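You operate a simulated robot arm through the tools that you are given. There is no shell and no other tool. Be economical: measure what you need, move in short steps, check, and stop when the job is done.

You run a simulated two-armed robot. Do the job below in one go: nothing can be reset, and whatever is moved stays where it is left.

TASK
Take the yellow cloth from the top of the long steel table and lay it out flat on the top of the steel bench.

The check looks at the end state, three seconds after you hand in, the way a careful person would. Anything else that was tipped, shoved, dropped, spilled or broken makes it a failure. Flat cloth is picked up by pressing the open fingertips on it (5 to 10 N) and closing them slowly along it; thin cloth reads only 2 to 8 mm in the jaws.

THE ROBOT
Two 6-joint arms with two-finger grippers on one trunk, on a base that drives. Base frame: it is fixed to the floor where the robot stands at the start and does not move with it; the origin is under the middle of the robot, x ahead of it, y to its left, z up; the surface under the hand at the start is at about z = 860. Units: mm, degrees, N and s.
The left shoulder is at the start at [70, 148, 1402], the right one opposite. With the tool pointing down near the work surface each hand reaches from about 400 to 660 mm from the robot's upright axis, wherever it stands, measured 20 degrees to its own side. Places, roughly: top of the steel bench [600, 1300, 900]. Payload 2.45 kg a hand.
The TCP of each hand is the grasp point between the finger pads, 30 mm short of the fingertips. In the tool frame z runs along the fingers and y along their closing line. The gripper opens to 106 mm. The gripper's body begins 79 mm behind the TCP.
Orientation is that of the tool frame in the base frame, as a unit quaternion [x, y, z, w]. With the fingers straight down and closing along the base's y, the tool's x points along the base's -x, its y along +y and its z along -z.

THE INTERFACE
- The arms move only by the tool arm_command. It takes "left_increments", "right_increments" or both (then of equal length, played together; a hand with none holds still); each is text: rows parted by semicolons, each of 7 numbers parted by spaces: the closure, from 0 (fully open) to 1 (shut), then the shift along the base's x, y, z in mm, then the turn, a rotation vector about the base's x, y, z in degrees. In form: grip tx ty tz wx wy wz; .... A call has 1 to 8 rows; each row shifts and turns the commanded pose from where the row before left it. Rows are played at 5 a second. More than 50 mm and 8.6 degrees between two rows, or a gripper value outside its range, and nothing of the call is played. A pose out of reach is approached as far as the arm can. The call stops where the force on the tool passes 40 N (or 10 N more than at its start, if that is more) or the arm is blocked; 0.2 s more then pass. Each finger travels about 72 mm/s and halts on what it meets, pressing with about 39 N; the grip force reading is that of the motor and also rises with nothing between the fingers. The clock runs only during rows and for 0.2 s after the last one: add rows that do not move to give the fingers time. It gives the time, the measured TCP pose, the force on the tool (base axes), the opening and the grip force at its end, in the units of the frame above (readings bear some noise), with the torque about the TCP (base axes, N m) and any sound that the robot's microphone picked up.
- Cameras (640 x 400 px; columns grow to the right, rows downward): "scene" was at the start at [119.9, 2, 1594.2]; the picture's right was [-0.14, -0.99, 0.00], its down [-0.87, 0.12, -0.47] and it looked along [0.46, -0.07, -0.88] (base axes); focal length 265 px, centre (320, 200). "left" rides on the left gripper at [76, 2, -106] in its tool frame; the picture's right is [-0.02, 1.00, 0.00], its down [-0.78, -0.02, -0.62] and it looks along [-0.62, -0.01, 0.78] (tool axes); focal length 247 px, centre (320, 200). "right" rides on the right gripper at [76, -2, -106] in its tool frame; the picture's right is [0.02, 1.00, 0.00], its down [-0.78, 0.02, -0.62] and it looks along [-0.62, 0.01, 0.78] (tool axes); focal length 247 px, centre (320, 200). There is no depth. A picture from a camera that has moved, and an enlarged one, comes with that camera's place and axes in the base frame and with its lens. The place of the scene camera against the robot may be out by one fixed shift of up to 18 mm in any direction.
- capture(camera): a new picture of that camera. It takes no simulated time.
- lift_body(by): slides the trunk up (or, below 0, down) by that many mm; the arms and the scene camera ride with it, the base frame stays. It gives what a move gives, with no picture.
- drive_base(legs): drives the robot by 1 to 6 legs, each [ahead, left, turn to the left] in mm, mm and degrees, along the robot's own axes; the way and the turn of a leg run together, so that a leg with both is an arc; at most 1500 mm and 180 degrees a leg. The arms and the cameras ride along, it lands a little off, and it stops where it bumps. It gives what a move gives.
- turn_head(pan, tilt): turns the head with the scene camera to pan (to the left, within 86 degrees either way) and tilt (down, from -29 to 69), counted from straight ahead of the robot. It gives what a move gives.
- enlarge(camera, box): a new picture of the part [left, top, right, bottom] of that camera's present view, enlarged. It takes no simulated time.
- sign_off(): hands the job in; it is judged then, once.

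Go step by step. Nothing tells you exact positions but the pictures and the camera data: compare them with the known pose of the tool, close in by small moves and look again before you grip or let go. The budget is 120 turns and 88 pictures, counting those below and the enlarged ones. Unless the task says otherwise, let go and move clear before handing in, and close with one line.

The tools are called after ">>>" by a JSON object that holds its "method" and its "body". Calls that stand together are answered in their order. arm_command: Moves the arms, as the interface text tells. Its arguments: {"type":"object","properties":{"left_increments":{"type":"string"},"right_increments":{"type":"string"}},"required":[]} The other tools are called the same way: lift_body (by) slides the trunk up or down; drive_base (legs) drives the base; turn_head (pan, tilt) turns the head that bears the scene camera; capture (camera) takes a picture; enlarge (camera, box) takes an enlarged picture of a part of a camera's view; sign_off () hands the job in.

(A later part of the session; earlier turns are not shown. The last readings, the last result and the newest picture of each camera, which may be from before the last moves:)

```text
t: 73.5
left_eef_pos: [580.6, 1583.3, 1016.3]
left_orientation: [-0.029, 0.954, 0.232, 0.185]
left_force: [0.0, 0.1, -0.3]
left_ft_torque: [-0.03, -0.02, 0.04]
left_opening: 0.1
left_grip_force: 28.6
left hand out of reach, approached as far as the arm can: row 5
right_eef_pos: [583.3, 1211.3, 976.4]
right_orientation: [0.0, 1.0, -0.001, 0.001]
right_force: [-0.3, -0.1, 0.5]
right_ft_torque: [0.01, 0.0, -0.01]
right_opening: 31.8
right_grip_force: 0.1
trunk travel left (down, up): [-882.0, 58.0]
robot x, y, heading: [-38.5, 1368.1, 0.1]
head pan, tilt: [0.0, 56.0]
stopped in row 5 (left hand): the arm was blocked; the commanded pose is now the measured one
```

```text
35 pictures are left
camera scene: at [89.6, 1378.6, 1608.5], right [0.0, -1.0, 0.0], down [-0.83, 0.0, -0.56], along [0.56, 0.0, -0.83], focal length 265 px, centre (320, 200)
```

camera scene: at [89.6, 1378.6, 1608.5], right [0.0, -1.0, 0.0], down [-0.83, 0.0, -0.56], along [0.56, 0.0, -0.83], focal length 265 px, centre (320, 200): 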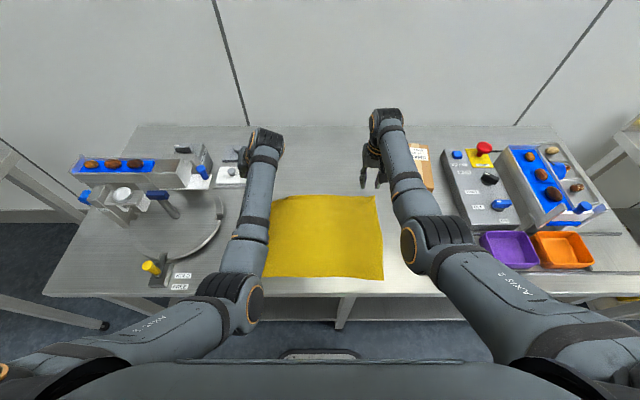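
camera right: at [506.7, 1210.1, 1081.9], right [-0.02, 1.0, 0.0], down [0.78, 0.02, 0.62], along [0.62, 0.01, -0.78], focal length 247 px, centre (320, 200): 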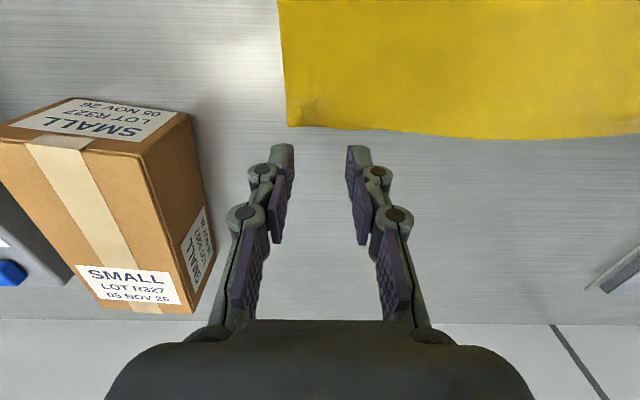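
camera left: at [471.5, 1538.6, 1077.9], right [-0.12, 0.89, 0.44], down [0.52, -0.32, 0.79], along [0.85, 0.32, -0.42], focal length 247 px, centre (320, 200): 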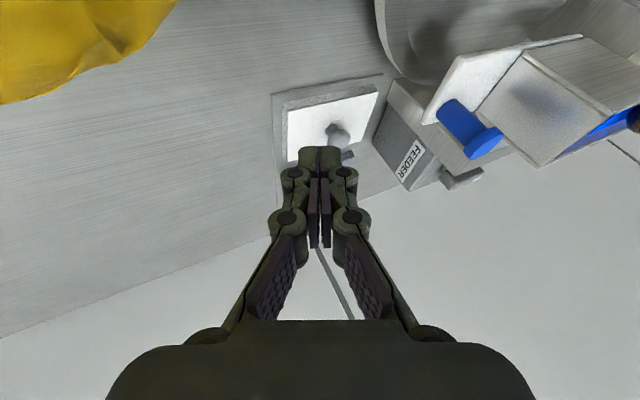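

The lean drove the left arm into its inner limit, though nothing was touched. I'll go back to a vertical tool, raise both hands, and shift the base right so the left hand can work further from the middle.

>>> {"method": "arm_command", "body": {"left_increments": "1 0 0 25 -5.4 4.4 -0.6;1 0 0 25 -5.4 4.4 -0.7;1 0 -10 0 -5.4 4.4 -0.7;1 0 -10 0 -5.4 4.4 -0.7;1 0 -10 0 -5.4 4.4 -0.6;1 0 0 0 0 0 0", "right_increments": "0.7 0 0 25 0 0 0;0.7 0 0 25 0 0 0;0.7 0 0 25 0 0 0;0.7 0 0 25 0 0 0;0.7 0 0 0 0 0 0;0.7 0 0 0 0 0 0"}}

```text
t: 74.9
left_eef_pos: [580.9, 1551.0, 1065.1]
left_orientation: [0.001, 1.0, -0.003, -0.004]
left_force: [-1.0, 0.1, -0.8]
left_ft_torque: [0.0, 0.01, 0.02]
left_opening: 0.0
left_grip_force: 28.2
right_eef_pos: [583.3, 1213.2, 1076.0]
right_orientation: [0.001, 1.0, -0.001, 0.002]
right_force: [0.0, -0.8, 0.3]
right_ft_torque: [0.0, 0.04, -0.02]
right_opening: 31.8
right_grip_force: 0.0
trunk travel left (down, up): [-882.0, 58.0]
robot x, y, heading: [-37.4, 1367.2, -0.1]
head pan, tilt: [0.0, 56.0]
```

>>> {"method": "arm_command", "body": {"right_increments": "0.7 0 0 20 0 0 0;0.7 0 0 20 0 0 0;0.7 0 0 0 0 0 0"}}

>>> {"method": "drive_base", "body": {"legs": [[-20, -70, 0]]}}

>>> {"method": "capture", "body": {"camera": "left"}}

```text
t: 75.7
left_eef_pos: [581.3, 1551.0, 1064.8]
left_orientation: [0.001, 1.0, -0.003, -0.004]
left_force: [-0.1, 0.6, -0.2]
left_ft_torque: [0.02, 0.02, -0.02]
left_opening: 0.0
left_grip_force: 28.4
right_eef_pos: [584.0, 1211.7, 1114.3]
right_orientation: [0.001, 1.0, -0.001, 0.001]
right_force: [-0.5, -0.5, -0.4]
right_ft_torque: [0.0, -0.02, 0.01]
right_opening: 31.8
right_grip_force: 0.1
trunk travel left (down, up): [-882.0, 58.0]
robot x, y, heading: [-38.1, 1369.1, -0.3]
head pan, tilt: [0.0, 56.0]
```

```text
t: 76.8
left_eef_pos: [563.2, 1485.7, 1062.9]
left_orientation: [0.0, 1.0, -0.004, -0.006]
left_force: [0.0, 0.5, 0.1]
left_ft_torque: [-0.06, -0.01, -0.01]
left_opening: 0.0
left_grip_force: 29.1
right_eef_pos: [564.1, 1145.6, 1115.3]
right_orientation: [-0.001, 1.0, -0.003, 0.001]
right_force: [0.4, 0.7, -1.0]
right_ft_torque: [-0.08, -0.02, 0.02]
right_opening: 31.7
right_grip_force: 0.1
trunk travel left (down, up): [-882.0, 58.0]
robot x, y, heading: [-55.6, 1297.1, -0.1]
head pan, tilt: [0.0, 56.0]
```

```text
34 pictures are left
camera left: at [486.0, 1488.6, 1171.0], right [0.02, 1.0, -0.01], down [0.79, -0.01, 0.61], along [0.61, -0.02, -0.79], focal length 247 px, centre (320, 200)
```

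left: 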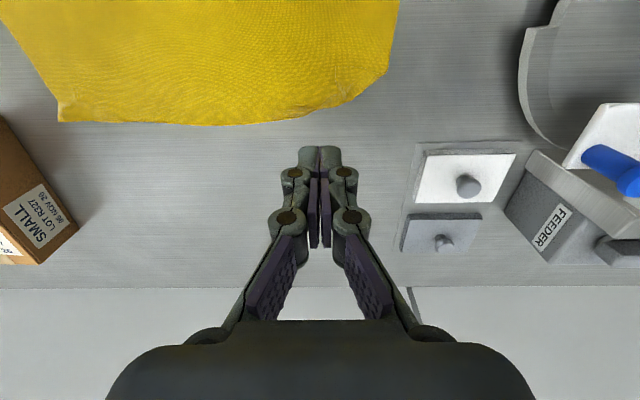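

>>> {"method": "arm_command", "body": {"left_increments": "1 -12 -1 -30 0 0 0;1 -12 -1 -30 0 0 0;1 -12 -1 -30 0 0 0;1 -12 -1 -30 0 0 0;1 0 0 -10 0.3 0.6 0;1 0 0 0 0 0 0;1 0 0 0 0 0 0"}}

>>> {"method": "capture", "body": {"camera": "left"}}

```text
t: 78.4
left_eef_pos: [514.4, 1476.4, 934.1]
left_orientation: [-0.001, 1.0, 0.001, -0.009]
left_force: [0.0, 0.3, -0.7]
left_ft_torque: [-0.02, -0.04, 0.03]
left_opening: 0.0
left_grip_force: 28.2
right_eef_pos: [564.0, 1142.0, 1115.0]
right_orientation: [0.0, 1.0, 0.0, 0.002]
right_force: [-0.1, 0.2, -0.2]
right_ft_torque: [0.02, -0.02, 0.0]
right_opening: 31.7
right_grip_force: 0.0
trunk travel left (down, up): [-882.0, 58.0]
robot x, y, heading: [-54.3, 1299.6, -0.1]
head pan, tilt: [0.0, 56.0]
```

```text
33 pictures are left
camera left: at [437.9, 1478.1, 1043.7], right [0.02, 1.0, 0.0], down [0.79, -0.02, 0.61], along [0.61, -0.01, -0.79], focal length 247 px, centre (320, 200)
```

left: 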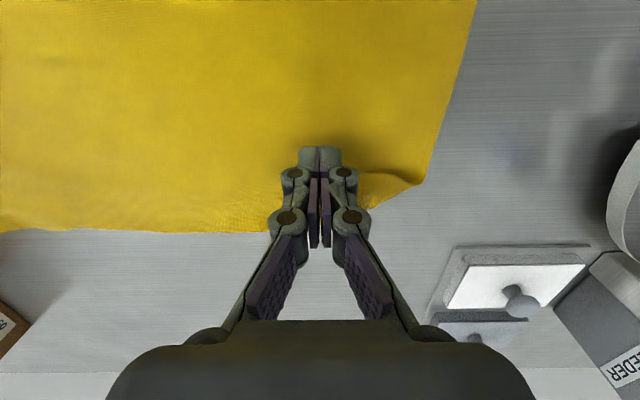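

>>> {"method": "arm_command", "body": {"left_increments": "1 0 0 -10 0 0 0;1 0 0 -10 0 0 0;1 0 0 -2 0 0 0;1 0 0 0 0 0 0;1 0 0 0 0 0 0"}}

```text
t: 79.6
left_eef_pos: [513.1, 1476.9, 913.6]
left_orientation: [0.0, 1.0, 0.001, -0.01]
left_force: [0.5, 0.1, 0.0]
left_ft_torque: [-0.01, 0.02, -0.01]
left_opening: 0.0
left_grip_force: 28.5
right_eef_pos: [563.7, 1141.3, 1116.0]
right_orientation: [0.0, 1.0, -0.001, 0.002]
right_force: [0.1, 0.5, 0.2]
right_ft_torque: [-0.02, -0.01, 0.05]
right_opening: 31.7
right_grip_force: 0.0
trunk travel left (down, up): [-882.0, 58.0]
robot x, y, heading: [-59.1, 1297.4, -0.1]
head pan, tilt: [0.0, 56.0]
```

>>> {"method": "arm_command", "body": {"left_increments": "1 0 0 -2 0 0 0;1 0 0 -1 0 0 0;1 0 0 0 0 0 0;1 0 0 0 0 0 0"}}

```text
t: 80.6
left_eef_pos: [512.5, 1476.9, 910.5]
left_orientation: [0.0, 1.0, 0.001, -0.01]
left_force: [-0.3, -0.8, -0.2]
left_ft_torque: [0.02, 0.02, -0.02]
left_opening: 0.0
left_grip_force: 28.2
right_eef_pos: [563.9, 1141.1, 1115.5]
right_orientation: [0.0, 1.0, -0.001, 0.001]
right_force: [-0.5, -1.0, 0.1]
right_ft_torque: [-0.01, 0.01, -0.01]
right_opening: 31.8
right_grip_force: 0.0
trunk travel left (down, up): [-882.0, 58.0]
robot x, y, heading: [-54.9, 1297.3, -0.0]
head pan, tilt: [0.0, 56.0]
```

>>> {"method": "arm_command", "body": {"left_increments": "1 0 0 -1 0 0 0;1 0 0 0 0 0 0;1 7 7 0 0 0 0;1 7 8 0 0 0 0;1 7 8 0 0 0 0;1 6 7 0 0 0 0;1 0 0 0 0 0 0"}}

>>> {"method": "enlarge", "body": {"camera": "left", "box": [220, 60, 420, 220]}}

>>> {"method": "enlarge", "body": {"camera": "scene", "box": [200, 150, 320, 230]}}

```text
t: 82.2
left_eef_pos: [540.8, 1506.5, 909.1]
left_orientation: [0.001, 1.0, 0.001, -0.009]
left_force: [-0.5, -0.5, 3.1]
left_ft_torque: [0.01, -0.05, 0.03]
left_opening: 0.1
left_grip_force: 28.0
right_eef_pos: [563.6, 1140.6, 1115.9]
right_orientation: [0.0, 1.0, 0.0, 0.002]
right_force: [1.3, -0.6, -0.3]
right_ft_torque: [0.01, 0.03, 0.02]
right_opening: 31.8
right_grip_force: 0.1
trunk travel left (down, up): [-882.0, 58.0]
robot x, y, heading: [-58.1, 1299.7, -0.1]
head pan, tilt: [0.0, 56.0]
```

```text
2.50 times, centred on (320, 140) of left
camera zoom: at [464.5, 1508.1, 1017.6], right [0.02, 1.0, 0.0], down [0.79, -0.02, 0.61], along [0.61, -0.01, -0.79], focal length 617 px, centre (320, 350)
```

zoom: 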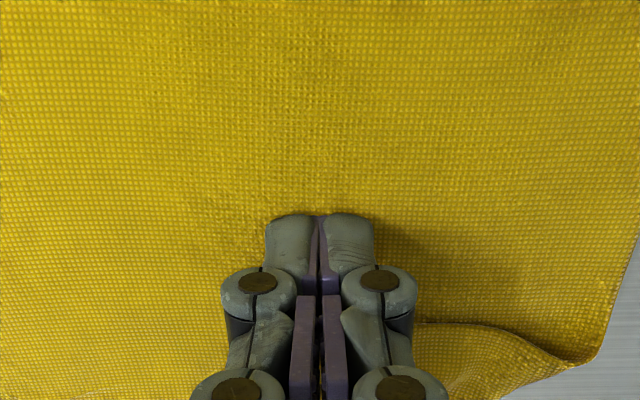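

```text
5.00 times, centred on (260, 190) of scene
camera zoom: at [69.6, 1307.9, 1608.5], right [0.0, -1.0, 0.0], down [-0.83, 0.0, -0.56], along [0.56, 0.0, -0.83], focal length 1324 px, centre (620, 250)
```

zoom: 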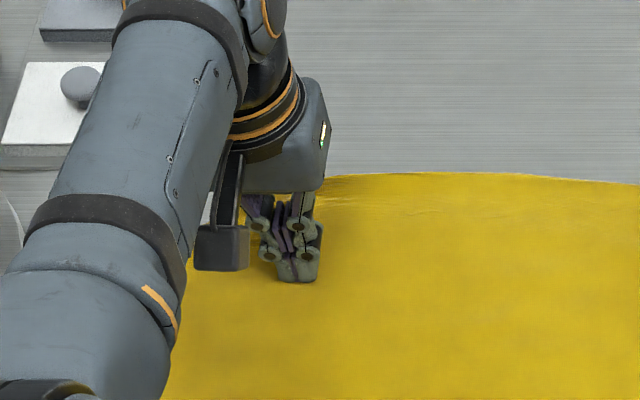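

The light sweep dragged the whole cloth about 30 mm and didn't turn the flap. It is still well on the bench. I'll lift and look again, then pinch just the flap instead.

>>> {"method": "arm_command", "body": {"left_increments": "1 0 0 10 0 0 0;1 0 0 25 0 0 0;1 0 0 25 0 0 0;0.9 0 0 0 0 0 0;0.83 0 0 0 0 0 0;0.83 0 0 0 0 0 0"}}

>>> {"method": "capture", "body": {"camera": "left"}}

>>> {"method": "capture", "body": {"camera": "scene"}}

```text
t: 83.6
left_eef_pos: [540.0, 1506.8, 966.1]
left_orientation: [0.001, 1.0, 0.001, -0.01]
left_force: [0.0, 0.1, 0.5]
left_ft_torque: [-0.02, -0.03, 0.01]
left_opening: 17.8
left_grip_force: 0.0
right_eef_pos: [563.0, 1141.8, 1116.7]
right_orientation: [0.0, 1.0, 0.0, 0.001]
right_force: [-0.3, -0.4, -0.4]
right_ft_torque: [0.01, -0.01, 0.03]
right_opening: 31.7
right_grip_force: 0.1
trunk travel left (down, up): [-882.0, 58.0]
robot x, y, heading: [-59.3, 1296.1, -0.0]
head pan, tilt: [0.0, 56.0]
```

```text
30 pictures are left
camera left: at [463.8, 1507.6, 1074.7], right [0.02, 1.0, 0.0], down [0.79, -0.02, 0.61], along [0.61, -0.01, -0.8], focal length 247 px, centre (320, 200)
```

left: 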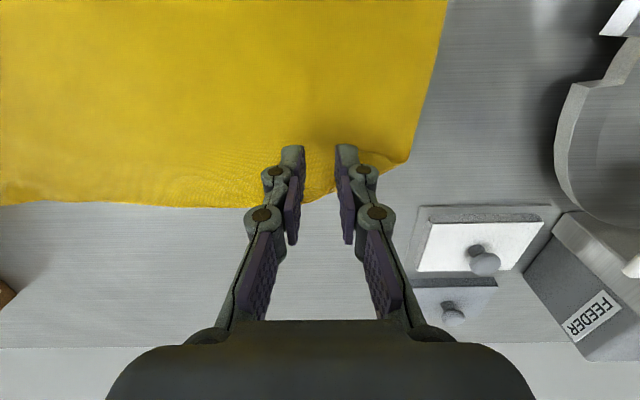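

```text
29 pictures are left
camera scene: at [70.2, 1308.3, 1608.4], right [0.0, -1.0, 0.0], down [-0.83, 0.0, -0.56], along [0.56, 0.0, -0.83], focal length 265 px, centre (320, 200)
```

scene: 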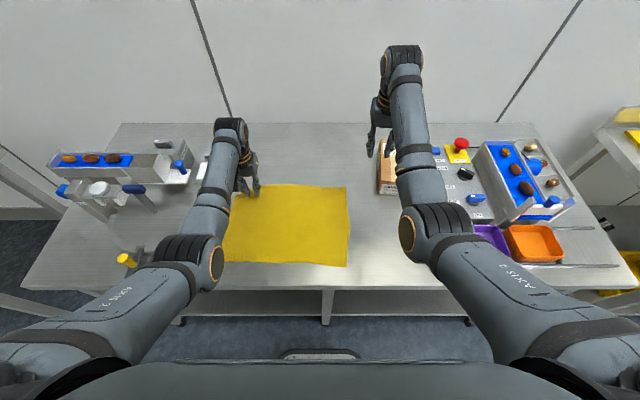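

>>> {"method": "arm_command", "body": {"left_increments": "0.83 17 11 0 0 0 0;0.83 17 11 0 0 0 0;0.83 17 11 0 0 0 0;0.83 17 12 0 0 0 0;0.83 0 0 0 0 0 0;0.83 0 0 0 0 0 0"}}

>>> {"method": "enlarge", "body": {"camera": "left", "box": [220, 40, 420, 165]}}

```text
t: 85.0
left_eef_pos: [591.2, 1544.7, 972.5]
left_orientation: [-0.001, 1.0, 0.0, -0.009]
left_force: [0.2, -1.1, 0.6]
left_ft_torque: [-0.02, 0.0, 0.0]
left_opening: 18.0
left_grip_force: 0.0
left hand out of reach, approached as far as the arm can: row 4
right_eef_pos: [563.9, 1140.9, 1115.0]
right_orientation: [-0.001, 1.0, -0.001, 0.001]
right_force: [0.5, 0.5, -0.3]
right_ft_torque: [-0.02, 0.01, 0.03]
right_opening: 31.8
right_grip_force: 0.1
trunk travel left (down, up): [-882.0, 58.0]
robot x, y, heading: [-53.6, 1296.0, 0.3]
head pan, tilt: [0.0, 56.0]
```

```text
3.20 times, centred on (320, 102) of left
camera zoom: at [514.9, 1546.1, 1080.2], right [0.02, 1.0, 0.0], down [0.79, -0.02, 0.61], along [0.61, -0.01, -0.8], focal length 790 px, centre (320, 512)
```

zoom: 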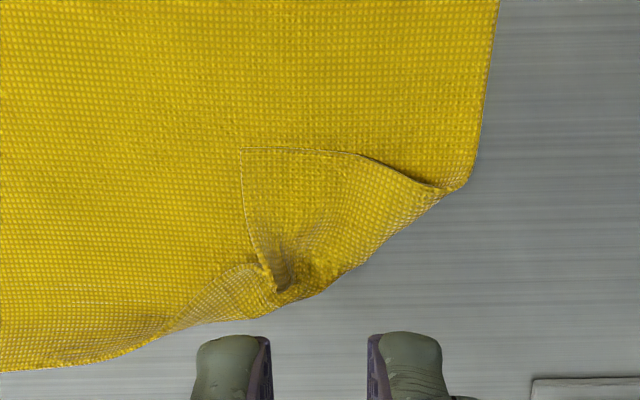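

The flap's center is at about (570,1547). I'll position over it with a narrow opening and descend.

>>> {"method": "arm_command", "body": {"left_increments": "0.86 -11 1 -10 0 0 0;0.86 -10 1 -15 0 0 0;0.86 0 0 -10 0 0 0;0.86 0 0 0 0 0 0;0.86 0 0 0 0 0 0"}}

```text
t: 86.2
left_eef_pos: [568.4, 1547.3, 937.6]
left_orientation: [0.0, 1.0, 0.001, -0.01]
left_force: [-0.5, -0.2, -0.3]
left_ft_torque: [-0.04, -0.03, -0.03]
left_opening: 14.8
left_grip_force: 0.1
right_eef_pos: [563.9, 1141.4, 1115.3]
right_orientation: [0.001, 1.0, -0.001, 0.002]
right_force: [-0.7, -0.8, -1.0]
right_ft_torque: [0.03, 0.03, 0.0]
right_opening: 31.8
right_grip_force: 0.0
trunk travel left (down, up): [-882.0, 58.0]
robot x, y, heading: [-56.6, 1294.9, 0.1]
head pan, tilt: [0.0, 56.0]
```

>>> {"method": "arm_command", "body": {"left_increments": "0.86 1 0 -10 0 0 0;0.86 1 0 -10 0 0 0;0.86 0 0 -3 0 0 0;0.86 0 0 0 0 0 0;0.86 0 0 0 0 0 0"}}

>>> {"method": "arm_command", "body": {"left_increments": "0.86 0 0 -1.5 0 0 0;0.86 0 0 0 0 0 0;0.86 0 0 0 0 0 0"}}

>>> {"method": "enlarge", "body": {"camera": "left", "box": [220, 60, 420, 220]}}

```text
t: 87.4
left_eef_pos: [567.0, 1546.9, 916.6]
left_orientation: [0.0, 1.0, 0.001, -0.01]
left_force: [0.4, 0.8, 0.0]
left_ft_torque: [-0.02, 0.03, -0.02]
left_opening: 15.0
left_grip_force: 0.0
left hand out of reach, approached as far as the arm can: row 2
right_eef_pos: [563.5, 1140.5, 1115.3]
right_orientation: [0.0, 1.0, -0.001, 0.002]
right_force: [-0.4, -0.1, 0.2]
right_ft_torque: [-0.02, 0.0, 0.03]
right_opening: 31.8
right_grip_force: 0.0
trunk travel left (down, up): [-882.0, 58.0]
robot x, y, heading: [-56.7, 1295.0, 0.0]
head pan, tilt: [0.0, 56.0]
```

```text
t: 88.2
left_eef_pos: [565.8, 1547.5, 915.8]
left_orientation: [0.0, 1.0, 0.002, -0.009]
left_force: [-0.6, 0.2, -1.2]
left_ft_torque: [0.04, 0.03, -0.01]
left_opening: 14.8
left_grip_force: 0.2
right_eef_pos: [563.5, 1142.0, 1116.1]
right_orientation: [0.0, 1.0, -0.001, 0.003]
right_force: [-0.6, -0.6, 0.7]
right_ft_torque: [0.01, 0.01, 0.03]
right_opening: 31.8
right_grip_force: 0.1
trunk travel left (down, up): [-882.0, 58.0]
robot x, y, heading: [-54.4, 1294.7, -0.1]
head pan, tilt: [0.0, 56.0]
```

```text
2.50 times, centred on (320, 140) of left
camera zoom: at [490.3, 1548.3, 1024.3], right [0.02, 1.0, 0.0], down [0.79, -0.02, 0.61], along [0.61, -0.01, -0.79], focal length 617 px, centre (320, 350)
```

zoom: 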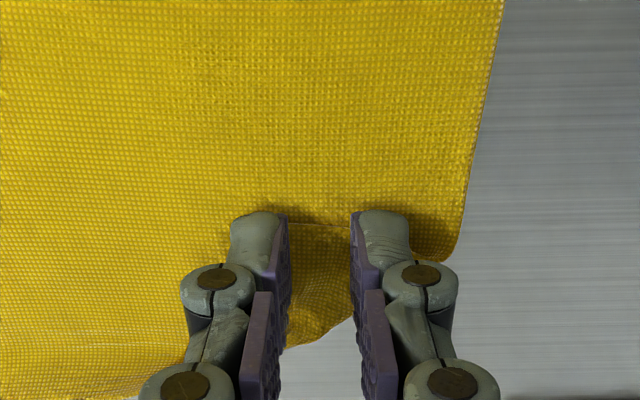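

The arm is at its outer reach, so I'll nudge the base forward a little and use the trunk to descend.

>>> {"method": "drive_base", "body": {"legs": [[12, 8, 0]]}}

>>> {"method": "arm_command", "body": {"left_increments": "0.86 -6 -9 2 0 0 0;0.86 0 0 0 0 0 0;0.86 0 0 0 0 0 0"}}

>>> {"method": "lift_body", "body": {"by": -3}}

```text
t: 88.9
left_eef_pos: [575.8, 1553.0, 917.7]
left_orientation: [0.001, 1.0, 0.002, -0.008]
left_force: [-0.5, -1.1, 0.6]
left_ft_torque: [0.04, -0.04, -0.02]
left_opening: 14.8
left_grip_force: 0.1
right_eef_pos: [572.6, 1147.3, 1116.5]
right_orientation: [0.001, 1.0, -0.001, 0.003]
right_force: [0.0, 0.4, -0.3]
right_ft_torque: [0.04, -0.04, 0.02]
right_opening: 31.8
right_grip_force: 0.0
trunk travel left (down, up): [-882.0, 58.0]
robot x, y, heading: [-43.1, 1313.9, 0.2]
head pan, tilt: [0.0, 56.0]
```

```text
t: 89.7
left_eef_pos: [576.0, 1545.9, 915.2]
left_orientation: [0.0, 1.0, 0.0, -0.011]
left_force: [0.3, 1.0, -0.9]
left_ft_torque: [0.0, 0.0, 0.01]
left_opening: 15.0
left_grip_force: 0.1
left hand out of reach, approached as far as the arm can: row 1
right_eef_pos: [576.0, 1149.2, 1115.6]
right_orientation: [0.001, 1.0, -0.001, 0.001]
right_force: [0.0, 1.0, 0.3]
right_ft_torque: [0.01, 0.01, -0.01]
right_opening: 31.8
right_grip_force: 0.0
trunk travel left (down, up): [-882.0, 58.0]
robot x, y, heading: [-45.7, 1302.9, 0.4]
head pan, tilt: [0.0, 56.0]
```

```text
t: 90.2
left_eef_pos: [575.4, 1544.9, 913.1]
left_orientation: [0.001, 1.0, 0.001, -0.011]
left_force: [0.0, 0.4, -0.3]
left_ft_torque: [0.0, 0.04, 0.02]
left_opening: 14.9
left_grip_force: 0.0
right_eef_pos: [575.2, 1149.7, 1113.7]
right_orientation: [0.001, 1.0, -0.002, 0.002]
right_force: [0.6, 0.2, 0.6]
right_ft_torque: [-0.01, 0.02, -0.03]
right_opening: 32.0
right_grip_force: 0.0
trunk travel left (down, up): [-879.0, 61.0]
robot x, y, heading: [-41.3, 1308.3, 0.3]
head pan, tilt: [0.0, 56.0]
```

>>> {"method": "lift_body", "body": {"by": -2}}

>>> {"method": "lift_body", "body": {"by": -1.5}}

```text
t: 90.8
left_eef_pos: [575.8, 1545.9, 912.0]
left_orientation: [0.001, 1.0, 0.002, -0.009]
left_force: [-0.4, 0.0, 6.9]
left_ft_torque: [0.0, -0.04, 0.0]
left_opening: 14.5
left_grip_force: 0.0
right_eef_pos: [575.6, 1148.4, 1112.4]
right_orientation: [0.0, 1.0, -0.001, 0.001]
right_force: [-0.7, -0.6, 0.0]
right_ft_torque: [0.01, 0.01, -0.01]
right_opening: 31.7
right_grip_force: 0.1
trunk travel left (down, up): [-877.0, 63.0]
robot x, y, heading: [-46.9, 1307.7, -0.1]
head pan, tilt: [0.0, 56.0]
```

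```text
t: 91.3
left_eef_pos: [575.6, 1546.4, 911.2]
left_orientation: [0.0, 1.0, 0.002, -0.009]
left_force: [0.1, 0.9, 12.9]
left_ft_torque: [-0.02, -0.07, 0.01]
left_opening: 14.4
left_grip_force: 0.1
right_eef_pos: [573.4, 1149.0, 1109.9]
right_orientation: [0.0, 1.0, 0.0, 0.002]
right_force: [-0.2, -0.2, 0.1]
right_ft_torque: [0.02, -0.02, -0.02]
right_opening: 31.8
right_grip_force: 0.0
trunk travel left (down, up): [-876.0, 64.0]
robot x, y, heading: [-43.9, 1307.8, -0.1]
head pan, tilt: [0.0, 56.0]
```

>>> {"method": "lift_body", "body": {"by": 1.5}}

>>> {"method": "arm_command", "body": {"left_increments": "0.89 0 0 0 0 0 0;0.92 0 0 0 0 0 0;0.95 0 0 0 0 0 0;0.98 0 0 0 0 0 0;1 0 0 0 0 0 0;1 0 0 0 0 0 0"}}

>>> {"method": "enlarge", "body": {"camera": "left", "box": [220, 60, 420, 220]}}

```text
t: 91.8
left_eef_pos: [575.9, 1545.0, 911.4]
left_orientation: [0.0, 1.0, 0.001, -0.01]
left_force: [1.4, 0.3, 9.3]
left_ft_torque: [0.0, -0.07, 0.01]
left_opening: 13.7
left_grip_force: 0.1
right_eef_pos: [572.8, 1148.8, 1111.0]
right_orientation: [0.002, 1.0, 0.0, 0.002]
right_force: [-0.9, 0.2, -0.3]
right_ft_torque: [0.03, 0.01, 0.0]
right_opening: 31.6
right_grip_force: 0.1
trunk travel left (down, up): [-877.0, 63.0]
robot x, y, heading: [-43.4, 1305.2, 0.1]
head pan, tilt: [0.0, 56.0]
```

```text
t: 93.2
left_eef_pos: [575.7, 1545.7, 910.9]
left_orientation: [0.001, 1.0, 0.001, -0.01]
left_force: [-0.6, -0.8, 1.2]
left_ft_torque: [0.01, -0.01, 0.0]
left_opening: 0.0
left_grip_force: 28.7
right_eef_pos: [575.3, 1148.0, 1110.7]
right_orientation: [0.001, 1.0, 0.0, 0.002]
right_force: [0.3, 0.0, -0.2]
right_ft_torque: [0.02, -0.02, 0.0]
right_opening: 31.9
right_grip_force: 0.0
trunk travel left (down, up): [-877.0, 63.0]
robot x, y, heading: [-43.6, 1307.9, 0.0]
head pan, tilt: [0.0, 56.0]
```

```text
2.50 times, centred on (320, 140) of left
camera zoom: at [500.3, 1547.1, 1019.3], right [0.02, 1.0, 0.0], down [0.8, -0.02, 0.6], along [0.6, -0.01, -0.8], focal length 617 px, centre (320, 350)
```

zoom: 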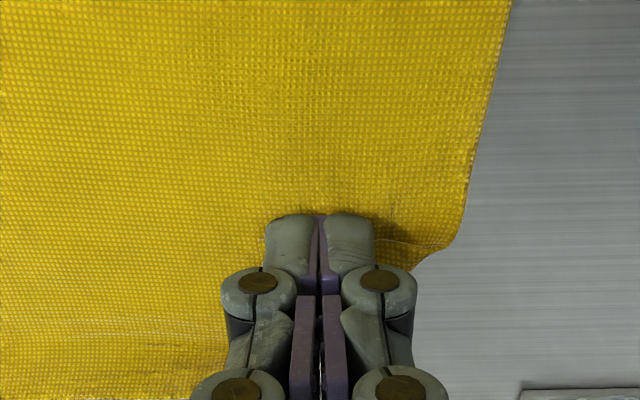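

>>> {"method": "arm_command", "body": {"left_increments": "1 0 0 10 0 0 0;1 0 0 10 0 0 0;1 0 0 0 0 0 0;1 0 0 0 0 0 0"}}

>>> {"method": "enlarge", "body": {"camera": "left", "box": [220, 60, 420, 220]}}

```text
t: 94.2
left_eef_pos: [583.9, 1546.0, 926.8]
left_orientation: [0.001, 1.0, 0.001, -0.011]
left_force: [0.5, 0.6, -1.0]
left_ft_torque: [0.03, 0.01, -0.01]
left_opening: 0.0
left_grip_force: 28.3
left hand out of reach, approached as far as the arm can: row 1, 2
right_eef_pos: [575.2, 1149.7, 1110.5]
right_orientation: [0.001, 1.0, -0.001, 0.002]
right_force: [0.6, 0.3, -0.6]
right_ft_torque: [0.01, 0.03, 0.02]
right_opening: 31.4
right_grip_force: 0.0
trunk travel left (down, up): [-877.0, 63.0]
robot x, y, heading: [-44.8, 1304.4, -0.1]
head pan, tilt: [0.0, 56.0]
```

```text
2.50 times, centred on (320, 140) of left
camera zoom: at [508.3, 1547.3, 1035.8], right [0.02, 1.0, 0.0], down [0.8, -0.02, 0.6], along [0.6, -0.01, -0.8], focal length 617 px, centre (320, 350)
```

zoom: 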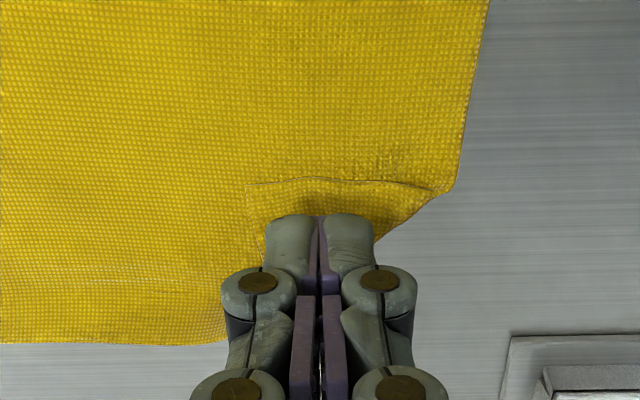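

The flap was too small to pinch and it is unchanged. I'll move the base left for better reach, then push the flap's free edge outward with the fingertips just skimming above the lower layer, so the cloth itself isn't dragged.

>>> {"method": "arm_command", "body": {"left_increments": "1 0 0 20 0 0 0;1 0 0 20 0 0 0;1 0 0 0 0 0 0"}}

>>> {"method": "drive_base", "body": {"legs": [[0, 60, 0]]}}

>>> {"method": "arm_command", "body": {"left_increments": "1 -15 -20 0 0 1 0;1 -15 -20 0 0 1 0;1 -15 -20 0 0 0 0;1 0 -5 0 0 0 0;1 0 0 0 0 0 0;1 0 0 0 0 0 0"}}

```text
t: 95.0
left_eef_pos: [598.9, 1544.2, 961.2]
left_orientation: [0.001, 1.0, 0.001, -0.011]
left_force: [-0.5, 0.2, -0.6]
left_ft_torque: [0.0, 0.03, 0.01]
left_opening: 0.0
left_grip_force: 28.9
left hand out of reach, approached as far as the arm can: row 1, 2
right_eef_pos: [575.0, 1149.0, 1110.6]
right_orientation: [0.001, 1.0, 0.0, 0.002]
right_force: [0.3, 0.2, 0.0]
right_ft_torque: [0.0, 0.02, 0.04]
right_opening: 32.0
right_grip_force: 0.1
trunk travel left (down, up): [-877.0, 63.0]
robot x, y, heading: [-44.0, 1305.9, 0.0]
head pan, tilt: [0.0, 56.0]
```

```text
t: 96.0
left_eef_pos: [599.0, 1597.6, 963.2]
left_orientation: [0.002, 1.0, 0.004, -0.011]
left_force: [-0.7, -0.8, -0.6]
left_ft_torque: [0.08, -0.01, -0.05]
left_opening: 0.2
left_grip_force: 28.7
right_eef_pos: [576.5, 1201.1, 1110.7]
right_orientation: [0.002, 1.0, 0.003, 0.002]
right_force: [-0.3, -0.7, -0.5]
right_ft_torque: [0.08, -0.01, 0.0]
right_opening: 31.5
right_grip_force: 0.0
trunk travel left (down, up): [-877.0, 63.0]
robot x, y, heading: [-45.1, 1366.0, 0.1]
head pan, tilt: [0.0, 56.0]
```

```text
t: 97.4
left_eef_pos: [585.0, 1539.7, 950.5]
left_orientation: [0.002, 1.0, 0.0, -0.03]
left_force: [0.5, 0.3, 0.7]
left_ft_torque: [-0.01, 0.0, 0.0]
left_opening: 0.0
left_grip_force: 28.4
left hand out of reach, approached as far as the arm can: row 1, 2, 3
right_eef_pos: [574.2, 1207.0, 1110.9]
right_orientation: [0.001, 1.0, -0.002, 0.002]
right_force: [-0.9, -0.2, -0.4]
right_ft_torque: [-0.03, -0.01, 0.0]
right_opening: 31.9
right_grip_force: 0.1
trunk travel left (down, up): [-877.0, 63.0]
robot x, y, heading: [-46.9, 1363.9, -0.0]
head pan, tilt: [0.0, 56.0]
```

>>> {"method": "arm_command", "body": {"left_increments": "1 -17 0 0 0 0 0;1 -17 0 0 0 0 0;1 -16 0 0 0 0 0;1 0 0 0 0 0 0;1 0 0 0 0 0 0"}}

>>> {"method": "capture", "body": {"camera": "left"}}

```text
t: 98.6
left_eef_pos: [581.2, 1536.1, 939.7]
left_orientation: [0.002, 1.0, 0.0, -0.029]
left_force: [0.1, -0.4, -0.9]
left_ft_torque: [-0.02, -0.01, -0.01]
left_opening: 0.2
left_grip_force: 29.4
left hand out of reach, approached as far as the arm can: row 1, 2, 3
right_eef_pos: [575.8, 1206.9, 1110.4]
right_orientation: [0.003, 1.0, -0.001, 0.002]
right_force: [0.4, 0.4, -0.2]
right_ft_torque: [-0.03, -0.03, 0.03]
right_opening: 31.7
right_grip_force: 0.1
trunk travel left (down, up): [-877.0, 63.0]
robot x, y, heading: [-46.2, 1366.6, -0.3]
head pan, tilt: [0.0, 56.0]
```

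```text
24 pictures are left
camera left: at [509.2, 1537.8, 1051.4], right [0.03, 1.0, 0.0], down [0.82, -0.02, 0.57], along [0.57, -0.02, -0.82], focal length 247 px, centre (320, 200)
```

left: 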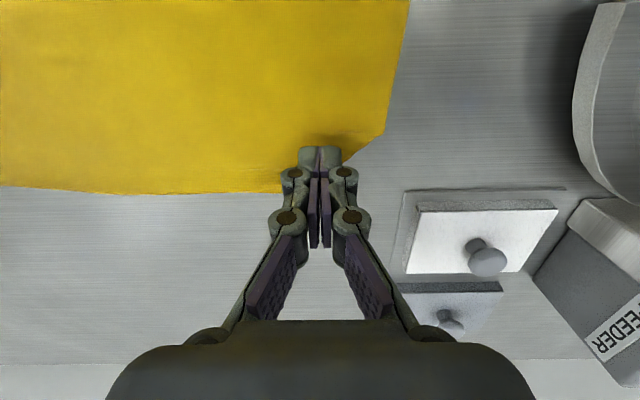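

>>> {"method": "arm_command", "body": {"left_increments": "1 -10 0 -5 0 0 0;1 -10 0 -5 0 -1 0;1 0 0 0 0 -1 0;1 0 0 0 0 -1 0;1 0 0 0 0 0 0"}}

>>> {"method": "capture", "body": {"camera": "scene"}}

```text
t: 99.8
left_eef_pos: [582.1, 1533.9, 920.5]
left_orientation: [0.002, 1.0, 0.0, -0.003]
left_force: [-0.5, 0.1, 0.0]
left_ft_torque: [0.01, 0.01, -0.01]
left_opening: 0.0
left_grip_force: 28.8
left hand out of reach, approached as far as the arm can: row 1, 2, 3, 4
right_eef_pos: [575.4, 1208.7, 1110.9]
right_orientation: [0.002, 1.0, -0.001, 0.001]
right_force: [0.4, -1.2, -0.6]
right_ft_torque: [0.02, -0.02, 0.01]
right_opening: 32.0
right_grip_force: 0.1
trunk travel left (down, up): [-877.0, 63.0]
robot x, y, heading: [-44.1, 1363.7, -0.1]
head pan, tilt: [0.0, 56.0]
```

```text
23 pictures are left
camera scene: at [82.5, 1375.9, 1603.4], right [0.0, -1.0, 0.0], down [-0.83, 0.0, -0.56], along [0.56, 0.0, -0.83], focal length 265 px, centre (320, 200)
```

scene: 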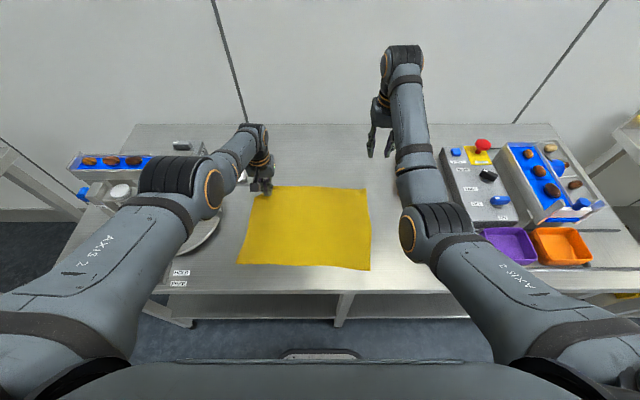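

The left arm seems stuck in an awkward joint configuration. I'll back off to clear space over the cloth, then work the arm free up and outward.

>>> {"method": "drive_base", "body": {"legs": [[-130, -20, 0]]}}

>>> {"method": "arm_command", "body": {"left_increments": "1 0 0 30 0 0 0;1 20 15 20 0 0 0;1 20 15 20 0 0 0;1 0 15 20 0 0 0;1 0 0 0 0 0 0"}}

>>> {"method": "arm_command", "body": {"left_increments": "1 -20 0 0 0 0 0;1 -20 0 0 0 0 0;1 -20 0 0 0 0 0;1 0 0 0 0 0 0"}}

```text
t: 101.0
left_eef_pos: [454.4, 1514.7, 917.7]
left_orientation: [0.002, 1.0, 0.0, -0.004]
left_force: [-0.2, -0.4, 0.0]
left_ft_torque: [-0.02, 0.02, 0.01]
left_opening: 0.2
left_grip_force: 28.4
right_eef_pos: [447.3, 1187.4, 1109.7]
right_orientation: [0.002, 1.0, 0.0, 0.001]
right_force: [-0.5, 0.1, -0.1]
right_ft_torque: [-0.03, 0.04, 0.0]
right_opening: 31.9
right_grip_force: 0.0
trunk travel left (down, up): [-877.0, 63.0]
robot x, y, heading: [-175.1, 1347.2, -0.2]
head pan, tilt: [0.0, 56.0]
```

```text
t: 102.2
left_eef_pos: [482.5, 1554.7, 1003.8]
left_orientation: [0.002, 1.0, 0.0, -0.003]
left_force: [0.4, 0.7, -0.3]
left_ft_torque: [0.02, 0.0, -0.03]
left_opening: 0.1
left_grip_force: 28.6
left hand out of reach, approached as far as the arm can: row 1, 2, 3
right_eef_pos: [445.1, 1187.8, 1110.7]
right_orientation: [0.002, 1.0, 0.0, 0.001]
right_force: [1.2, 1.2, 0.7]
right_ft_torque: [-0.01, 0.0, -0.01]
right_opening: 31.7
right_grip_force: 0.1
trunk travel left (down, up): [-877.0, 63.0]
robot x, y, heading: [-173.1, 1344.2, -0.2]
head pan, tilt: [0.0, 56.0]
```

```text
t: 103.2
left_eef_pos: [421.1, 1555.3, 1004.9]
left_orientation: [0.002, 1.0, 0.001, -0.004]
left_force: [-0.7, -0.2, 0.5]
left_ft_torque: [0.0, 0.0, 0.01]
left_opening: 0.0
left_grip_force: 28.7
right_eef_pos: [443.8, 1187.5, 1111.0]
right_orientation: [0.002, 1.0, -0.001, 0.0]
right_force: [0.3, 0.1, 0.0]
right_ft_torque: [0.03, -0.02, 0.02]
right_opening: 31.6
right_grip_force: 0.0
trunk travel left (down, up): [-877.0, 63.0]
robot x, y, heading: [-178.9, 1347.1, -0.1]
head pan, tilt: [0.0, 56.0]
```

Free again: this arm needs about 205 mm of lateral offset. I'll reposition the base accordingly.

>>> {"method": "drive_base", "body": {"legs": [[142, -12, 0]]}}

>>> {"method": "arm_command", "body": {"left_increments": "1 -14 0 -25 0 0 0;1 -14 0 -25 0 0 0;1 0 0 -15 0 0 0;1 0 0 0 0 0 0;1 0 0 0 0 0 0"}}

>>> {"method": "capture", "body": {"camera": "left"}}

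```text
t: 104.6
left_eef_pos: [562.0, 1544.1, 1006.3]
left_orientation: [0.002, 1.0, 0.0, -0.003]
left_force: [-0.7, 0.0, 0.4]
left_ft_torque: [-0.01, -0.02, 0.0]
left_opening: 0.1
left_grip_force: 28.1
right_eef_pos: [585.3, 1175.9, 1112.0]
right_orientation: [0.002, 1.0, -0.001, 0.003]
right_force: [0.7, -0.7, 0.5]
right_ft_torque: [-0.01, -0.01, 0.01]
right_opening: 31.6
right_grip_force: 0.1
trunk travel left (down, up): [-877.0, 63.0]
robot x, y, heading: [-33.0, 1334.3, -0.2]
head pan, tilt: [0.0, 56.0]
```

```text
t: 105.8
left_eef_pos: [534.3, 1543.2, 939.7]
left_orientation: [0.001, 1.0, 0.001, -0.003]
left_force: [0.0, -0.2, -0.2]
left_ft_torque: [-0.03, -0.02, 0.03]
left_opening: 0.0
left_grip_force: 28.6
right_eef_pos: [586.9, 1176.5, 1111.5]
right_orientation: [0.001, 1.0, -0.001, 0.001]
right_force: [0.4, 0.4, 0.8]
right_ft_torque: [0.0, 0.0, 0.01]
right_opening: 31.8
right_grip_force: 0.2
trunk travel left (down, up): [-877.0, 63.0]
robot x, y, heading: [-34.8, 1335.2, -0.1]
head pan, tilt: [0.0, 56.0]
```

```text
22 pictures are left
camera left: at [456.8, 1544.5, 1047.7], right [0.02, 1.0, 0.0], down [0.79, -0.02, 0.62], along [0.62, -0.01, -0.79], focal length 247 px, centre (320, 200)
```

left: 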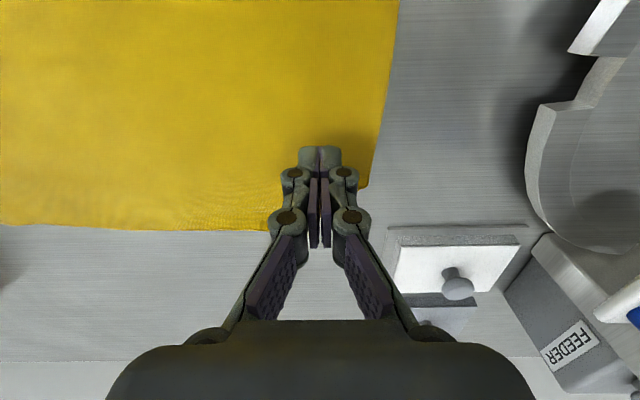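

>>> {"method": "arm_command", "body": {"left_increments": "1 0 0 -12 0 0 0;1 0 0 -12 0 0 0;1 0 0 -4 0 0 0;1 0 0 0 0 0 0;1 0 0 0 0 0 0"}}

```text
t: 107.0
left_eef_pos: [535.7, 1543.4, 911.3]
left_orientation: [0.002, 1.0, 0.0, -0.003]
left_force: [1.0, 0.0, 0.9]
left_ft_torque: [0.02, -0.02, -0.03]
left_opening: 0.0
left_grip_force: 28.8
right_eef_pos: [586.2, 1175.0, 1110.0]
right_orientation: [0.003, 1.0, -0.001, 0.001]
right_force: [-0.1, 0.2, -0.6]
right_ft_torque: [-0.01, -0.02, 0.0]
right_opening: 31.8
right_grip_force: 0.0
trunk travel left (down, up): [-877.0, 63.0]
robot x, y, heading: [-36.3, 1334.2, -0.2]
head pan, tilt: [0.0, 56.0]
```

>>> {"method": "arm_command", "body": {"left_increments": "1 0 0 -0.8 0 0 0;1 8 0 0 0 0 0;1 8 0 0 0 0 0;1 8 0 0 0 0 0;1 8 1 0 0 0 0;1 8 1 0 0 0 0;1 0 0 0 0 0 0"}}

>>> {"method": "enlarge", "body": {"camera": "left", "box": [220, 60, 420, 220]}}

>>> {"method": "enlarge", "body": {"camera": "scene", "box": [210, 150, 330, 230]}}

```text
t: 108.6
left_eef_pos: [575.6, 1544.8, 911.7]
left_orientation: [0.002, 1.0, 0.0, -0.003]
left_force: [-0.3, 0.1, -0.1]
left_ft_torque: [-0.01, 0.0, 0.01]
left_opening: 0.2
left_grip_force: 28.3
right_eef_pos: [588.3, 1176.9, 1111.5]
right_orientation: [0.002, 1.0, -0.001, 0.002]
right_force: [0.1, 0.3, 0.6]
right_ft_torque: [0.01, -0.01, 0.03]
right_opening: 31.9
right_grip_force: 0.1
trunk travel left (down, up): [-877.0, 63.0]
robot x, y, heading: [-34.8, 1334.2, -0.0]
head pan, tilt: [0.0, 56.0]
```

```text
2.50 times, centred on (320, 140) of left
camera zoom: at [498.7, 1546.9, 1018.8], right [0.02, 1.0, 0.0], down [0.79, -0.02, 0.62], along [0.62, -0.01, -0.79], focal length 617 px, centre (320, 350)
```

zoom: 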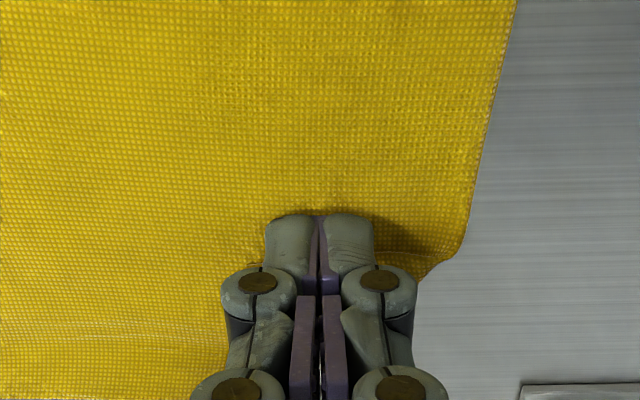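

```text
5.00 times, centred on (270, 190) of scene
camera zoom: at [94.0, 1344.1, 1603.4], right [0.0, -1.0, 0.0], down [-0.83, 0.0, -0.56], along [0.56, 0.0, -0.83], focal length 1324 px, centre (570, 250)
```

zoom: 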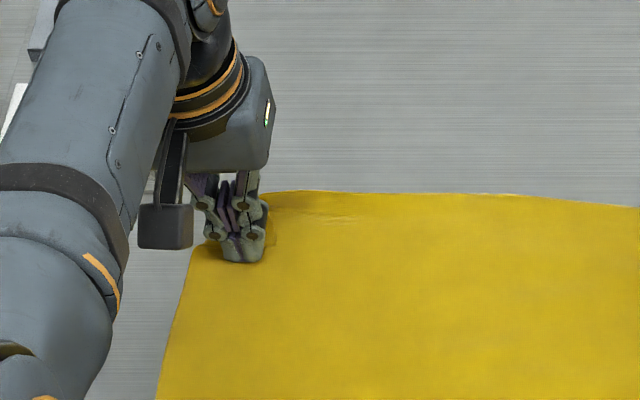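

The cloth didn't move this time. Continuing the push forward.

>>> {"method": "arm_command", "body": {"left_increments": "1 7 2 0 0 0 0;1 7 2 0 0 0 0;1 7 2 0 0 0 0;1 7 2 0 0 0 0;1 0 0 0 0 0 0"}}

>>> {"method": "enlarge", "body": {"camera": "left", "box": [220, 40, 420, 200]}}

```text
t: 109.8
left_eef_pos: [597.5, 1553.9, 914.2]
left_orientation: [0.001, 1.0, 0.0, -0.004]
left_force: [0.5, 0.1, 0.0]
left_ft_torque: [0.0, 0.01, -0.02]
left_opening: 0.0
left_grip_force: 28.2
left hand out of reach, approached as far as the arm can: row 3, 4
right_eef_pos: [587.3, 1174.4, 1110.6]
right_orientation: [0.002, 1.0, -0.001, 0.002]
right_force: [0.4, 0.0, -0.7]
right_ft_torque: [-0.02, 0.01, 0.03]
right_opening: 31.8
right_grip_force: 0.1
trunk travel left (down, up): [-877.0, 63.0]
robot x, y, heading: [-32.3, 1334.2, 0.1]
head pan, tilt: [0.0, 56.0]
```

```text
2.50 times, centred on (320, 120) of left
camera zoom: at [518.0, 1555.0, 1022.3], right [0.02, 1.0, 0.0], down [0.79, -0.02, 0.62], along [0.62, -0.01, -0.79], focal length 617 px, centre (320, 400)
```

zoom: 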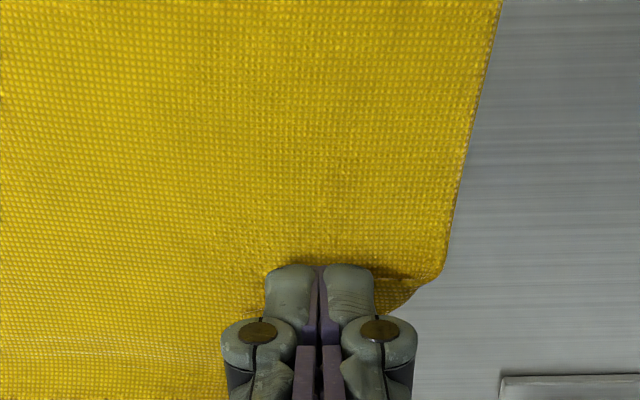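

The fold is opening; the side edge now reaches x≈591. I'll lift and look.

>>> {"method": "arm_command", "body": {"left_increments": "1 0 0 15 0 0 0;1 -5 0 25 0 0 0;1 -5 0 25 0 0 0;1 0 0 0 0 0 0;1 0 0 0 0 0 0"}}

>>> {"method": "enlarge", "body": {"camera": "left", "box": [220, 40, 420, 200]}}

>>> {"method": "enlarge", "body": {"camera": "scene", "box": [210, 150, 330, 230]}}

```text
t: 111.0
left_eef_pos: [584.9, 1554.3, 983.2]
left_orientation: [0.002, 1.0, 0.0, -0.004]
left_force: [0.6, 0.8, 0.5]
left_ft_torque: [0.02, 0.02, 0.0]
left_opening: 0.0
left_grip_force: 28.6
right_eef_pos: [587.3, 1176.7, 1111.2]
right_orientation: [0.002, 1.0, 0.0, 0.002]
right_force: [-0.5, 0.7, -0.2]
right_ft_torque: [0.02, 0.04, -0.03]
right_opening: 31.5
right_grip_force: 0.0
trunk travel left (down, up): [-877.0, 63.0]
robot x, y, heading: [-33.9, 1333.8, 0.1]
head pan, tilt: [0.0, 56.0]
```

```text
2.50 times, centred on (320, 120) of left
camera zoom: at [507.5, 1556.0, 1089.5], right [0.02, 1.0, 0.0], down [0.79, -0.02, 0.62], along [0.62, -0.01, -0.79], focal length 617 px, centre (320, 400)
```

zoom: 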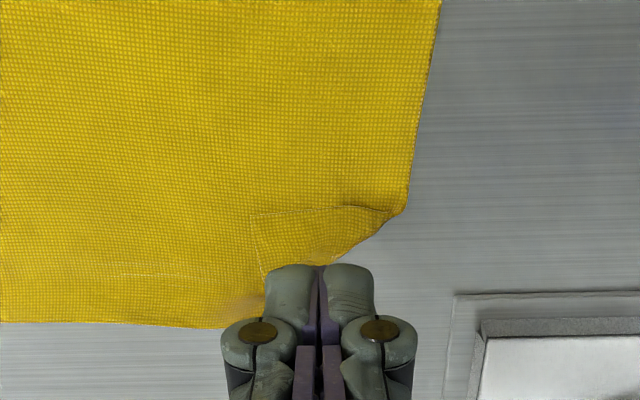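

```text
5.00 times, centred on (270, 190) of scene
camera zoom: at [94.4, 1344.2, 1603.4], right [0.0, -1.0, 0.0], down [-0.83, 0.0, -0.56], along [0.56, 0.0, -0.83], focal length 1324 px, centre (570, 250)
```

zoom: 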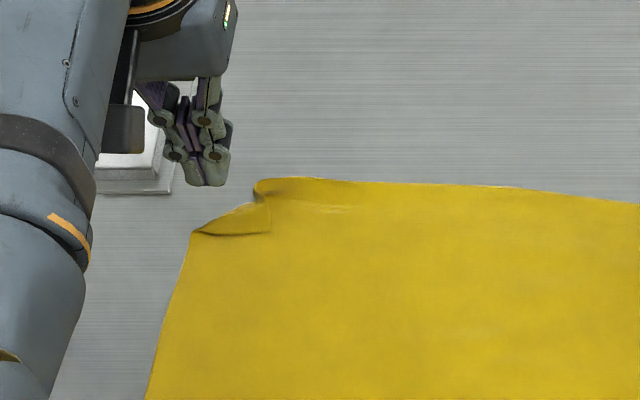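

Progress: the flap is about half its former size. To reach further forward I'll lower the trunk while keeping the hand height, and pull the right hand back away from the box.

>>> {"method": "arm_command", "body": {"left_increments": "1 -5 -2 20 0 0 0;1 -5 0 20 0 0 0;1 -5 0 15 0 0 0;1 0 0 0 0 0 0", "right_increments": "0.7 -20 0 -5 0 0 0;0.7 -20 0 -5 0 0 0;0.7 -20 0 -5 0 0 0;0.7 0 0 0 0 0 0"}}

>>> {"method": "lift_body", "body": {"by": -70}}

```text
t: 112.0
left_eef_pos: [572.3, 1551.5, 1036.2]
left_orientation: [0.002, 1.0, 0.0, -0.003]
left_force: [-0.2, 0.3, 0.6]
left_ft_torque: [0.0, -0.02, -0.03]
left_opening: 0.1
left_grip_force: 28.3
right_eef_pos: [541.0, 1178.0, 1080.8]
right_orientation: [0.003, 1.0, -0.001, 0.001]
right_force: [1.5, -0.4, -0.4]
right_ft_torque: [0.01, 0.01, -0.04]
right_opening: 31.8
right_grip_force: 0.0
right hand out of reach, approached as far as the arm can: row 2, 3
trunk travel left (down, up): [-877.0, 63.0]
robot x, y, heading: [-33.1, 1334.1, -0.2]
head pan, tilt: [0.0, 56.0]
```

```text
t: 113.1
left_eef_pos: [571.8, 1552.6, 965.2]
left_orientation: [0.002, 1.0, 0.0, -0.003]
left_force: [-0.7, 0.3, 1.0]
left_ft_torque: [-0.03, 0.01, -0.02]
left_opening: 0.0
left_grip_force: 28.4
right_eef_pos: [540.1, 1177.9, 1011.5]
right_orientation: [0.002, 1.0, -0.001, 0.002]
right_force: [-0.1, -0.2, -0.9]
right_ft_torque: [-0.01, -0.01, 0.0]
right_opening: 31.8
right_grip_force: 0.1
trunk travel left (down, up): [-807.0, 133.0]
robot x, y, heading: [-35.7, 1335.5, -0.5]
head pan, tilt: [0.0, 56.0]
```

>>> {"method": "arm_command", "body": {"left_increments": "1 -2 0 -20 0 0 0;1 -2 0 -20 0 0 0;1 0 0 -12 0 0 0;1 0 0 0 0 0 0;1 0 0 0 0 0 0"}}

>>> {"method": "capture", "body": {"camera": "scene"}}

```text
t: 114.3
left_eef_pos: [568.7, 1551.5, 915.5]
left_orientation: [0.002, 1.0, 0.0, -0.004]
left_force: [-0.8, 0.4, 0.2]
left_ft_torque: [0.0, -0.02, 0.0]
left_opening: 0.2
left_grip_force: 28.4
right_eef_pos: [540.7, 1177.3, 1011.2]
right_orientation: [0.002, 1.0, -0.001, 0.001]
right_force: [-0.4, 1.0, 0.4]
right_ft_torque: [0.02, 0.02, -0.02]
right_opening: 31.9
right_grip_force: 0.0
trunk travel left (down, up): [-807.0, 133.0]
robot x, y, heading: [-31.8, 1328.6, -0.3]
head pan, tilt: [0.0, 56.0]
```

```text
16 pictures are left
camera scene: at [94.3, 1344.1, 1533.4], right [0.0, -1.0, 0.0], down [-0.83, 0.0, -0.56], along [0.56, 0.0, -0.83], focal length 265 px, centre (320, 200)
```

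scene: 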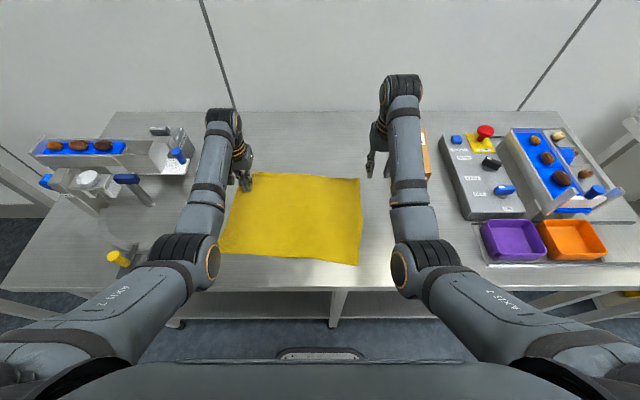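

>>> {"method": "arm_command", "body": {"left_increments": "1 0 0 -3 0 0 0;1 0 0 -1.8 0 0 0;1 0 0 0 0 0 0;1 0 0 0 0 0 0"}}

>>> {"method": "arm_command", "body": {"left_increments": "1 8 0 0 0 0 0;1 8 1 0 0 0 0;1 8 2 0 0 0 0;1 8 3 0 0 0 0;1 8 4 0 0 0 0;1 8 5 0 0 0 0;1 8 5 0 0 0 0;1 0 0 0 0 0 0"}}

>>> {"method": "enlarge", "body": {"camera": "left", "box": [220, 40, 420, 200]}}

```text
t: 115.3
left_eef_pos: [568.3, 1553.2, 909.3]
left_orientation: [0.002, 1.0, 0.0, -0.003]
left_force: [0.6, 0.0, 0.8]
left_ft_torque: [-0.03, 0.0, 0.0]
left_opening: 0.0
left_grip_force: 28.2
right_eef_pos: [539.7, 1178.2, 1011.5]
right_orientation: [0.002, 1.0, -0.001, 0.002]
right_force: [-0.4, -0.1, 0.7]
right_ft_torque: [0.03, 0.0, -0.04]
right_opening: 31.8
right_grip_force: 0.0
trunk travel left (down, up): [-807.0, 133.0]
robot x, y, heading: [-33.9, 1334.9, -0.3]
head pan, tilt: [0.0, 56.0]
```

```text
t: 117.1
left_eef_pos: [622.8, 1573.1, 908.8]
left_orientation: [0.001, 1.0, -0.001, -0.003]
left_force: [0.3, 0.1, -0.4]
left_ft_torque: [0.03, -0.01, -0.02]
left_opening: 0.2
left_grip_force: 28.7
right_eef_pos: [539.9, 1179.5, 1011.7]
right_orientation: [0.002, 1.0, 0.0, 0.002]
right_force: [-0.5, 0.4, -0.5]
right_ft_torque: [0.02, 0.01, -0.01]
right_opening: 31.8
right_grip_force: 0.0
trunk travel left (down, up): [-807.0, 133.0]
robot x, y, heading: [-33.1, 1331.1, -0.2]
head pan, tilt: [0.0, 56.0]
```

```text
2.50 times, centred on (320, 120) of left
camera zoom: at [545.4, 1574.7, 1017.3], right [0.02, 1.0, 0.0], down [0.79, -0.02, 0.62], along [0.62, -0.01, -0.79], focal length 617 px, centre (320, 400)
```

zoom: 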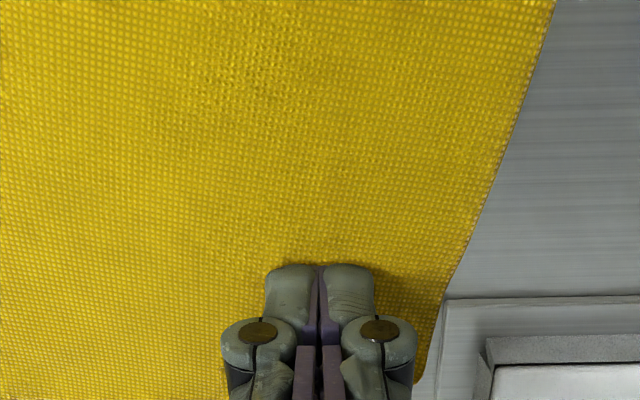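

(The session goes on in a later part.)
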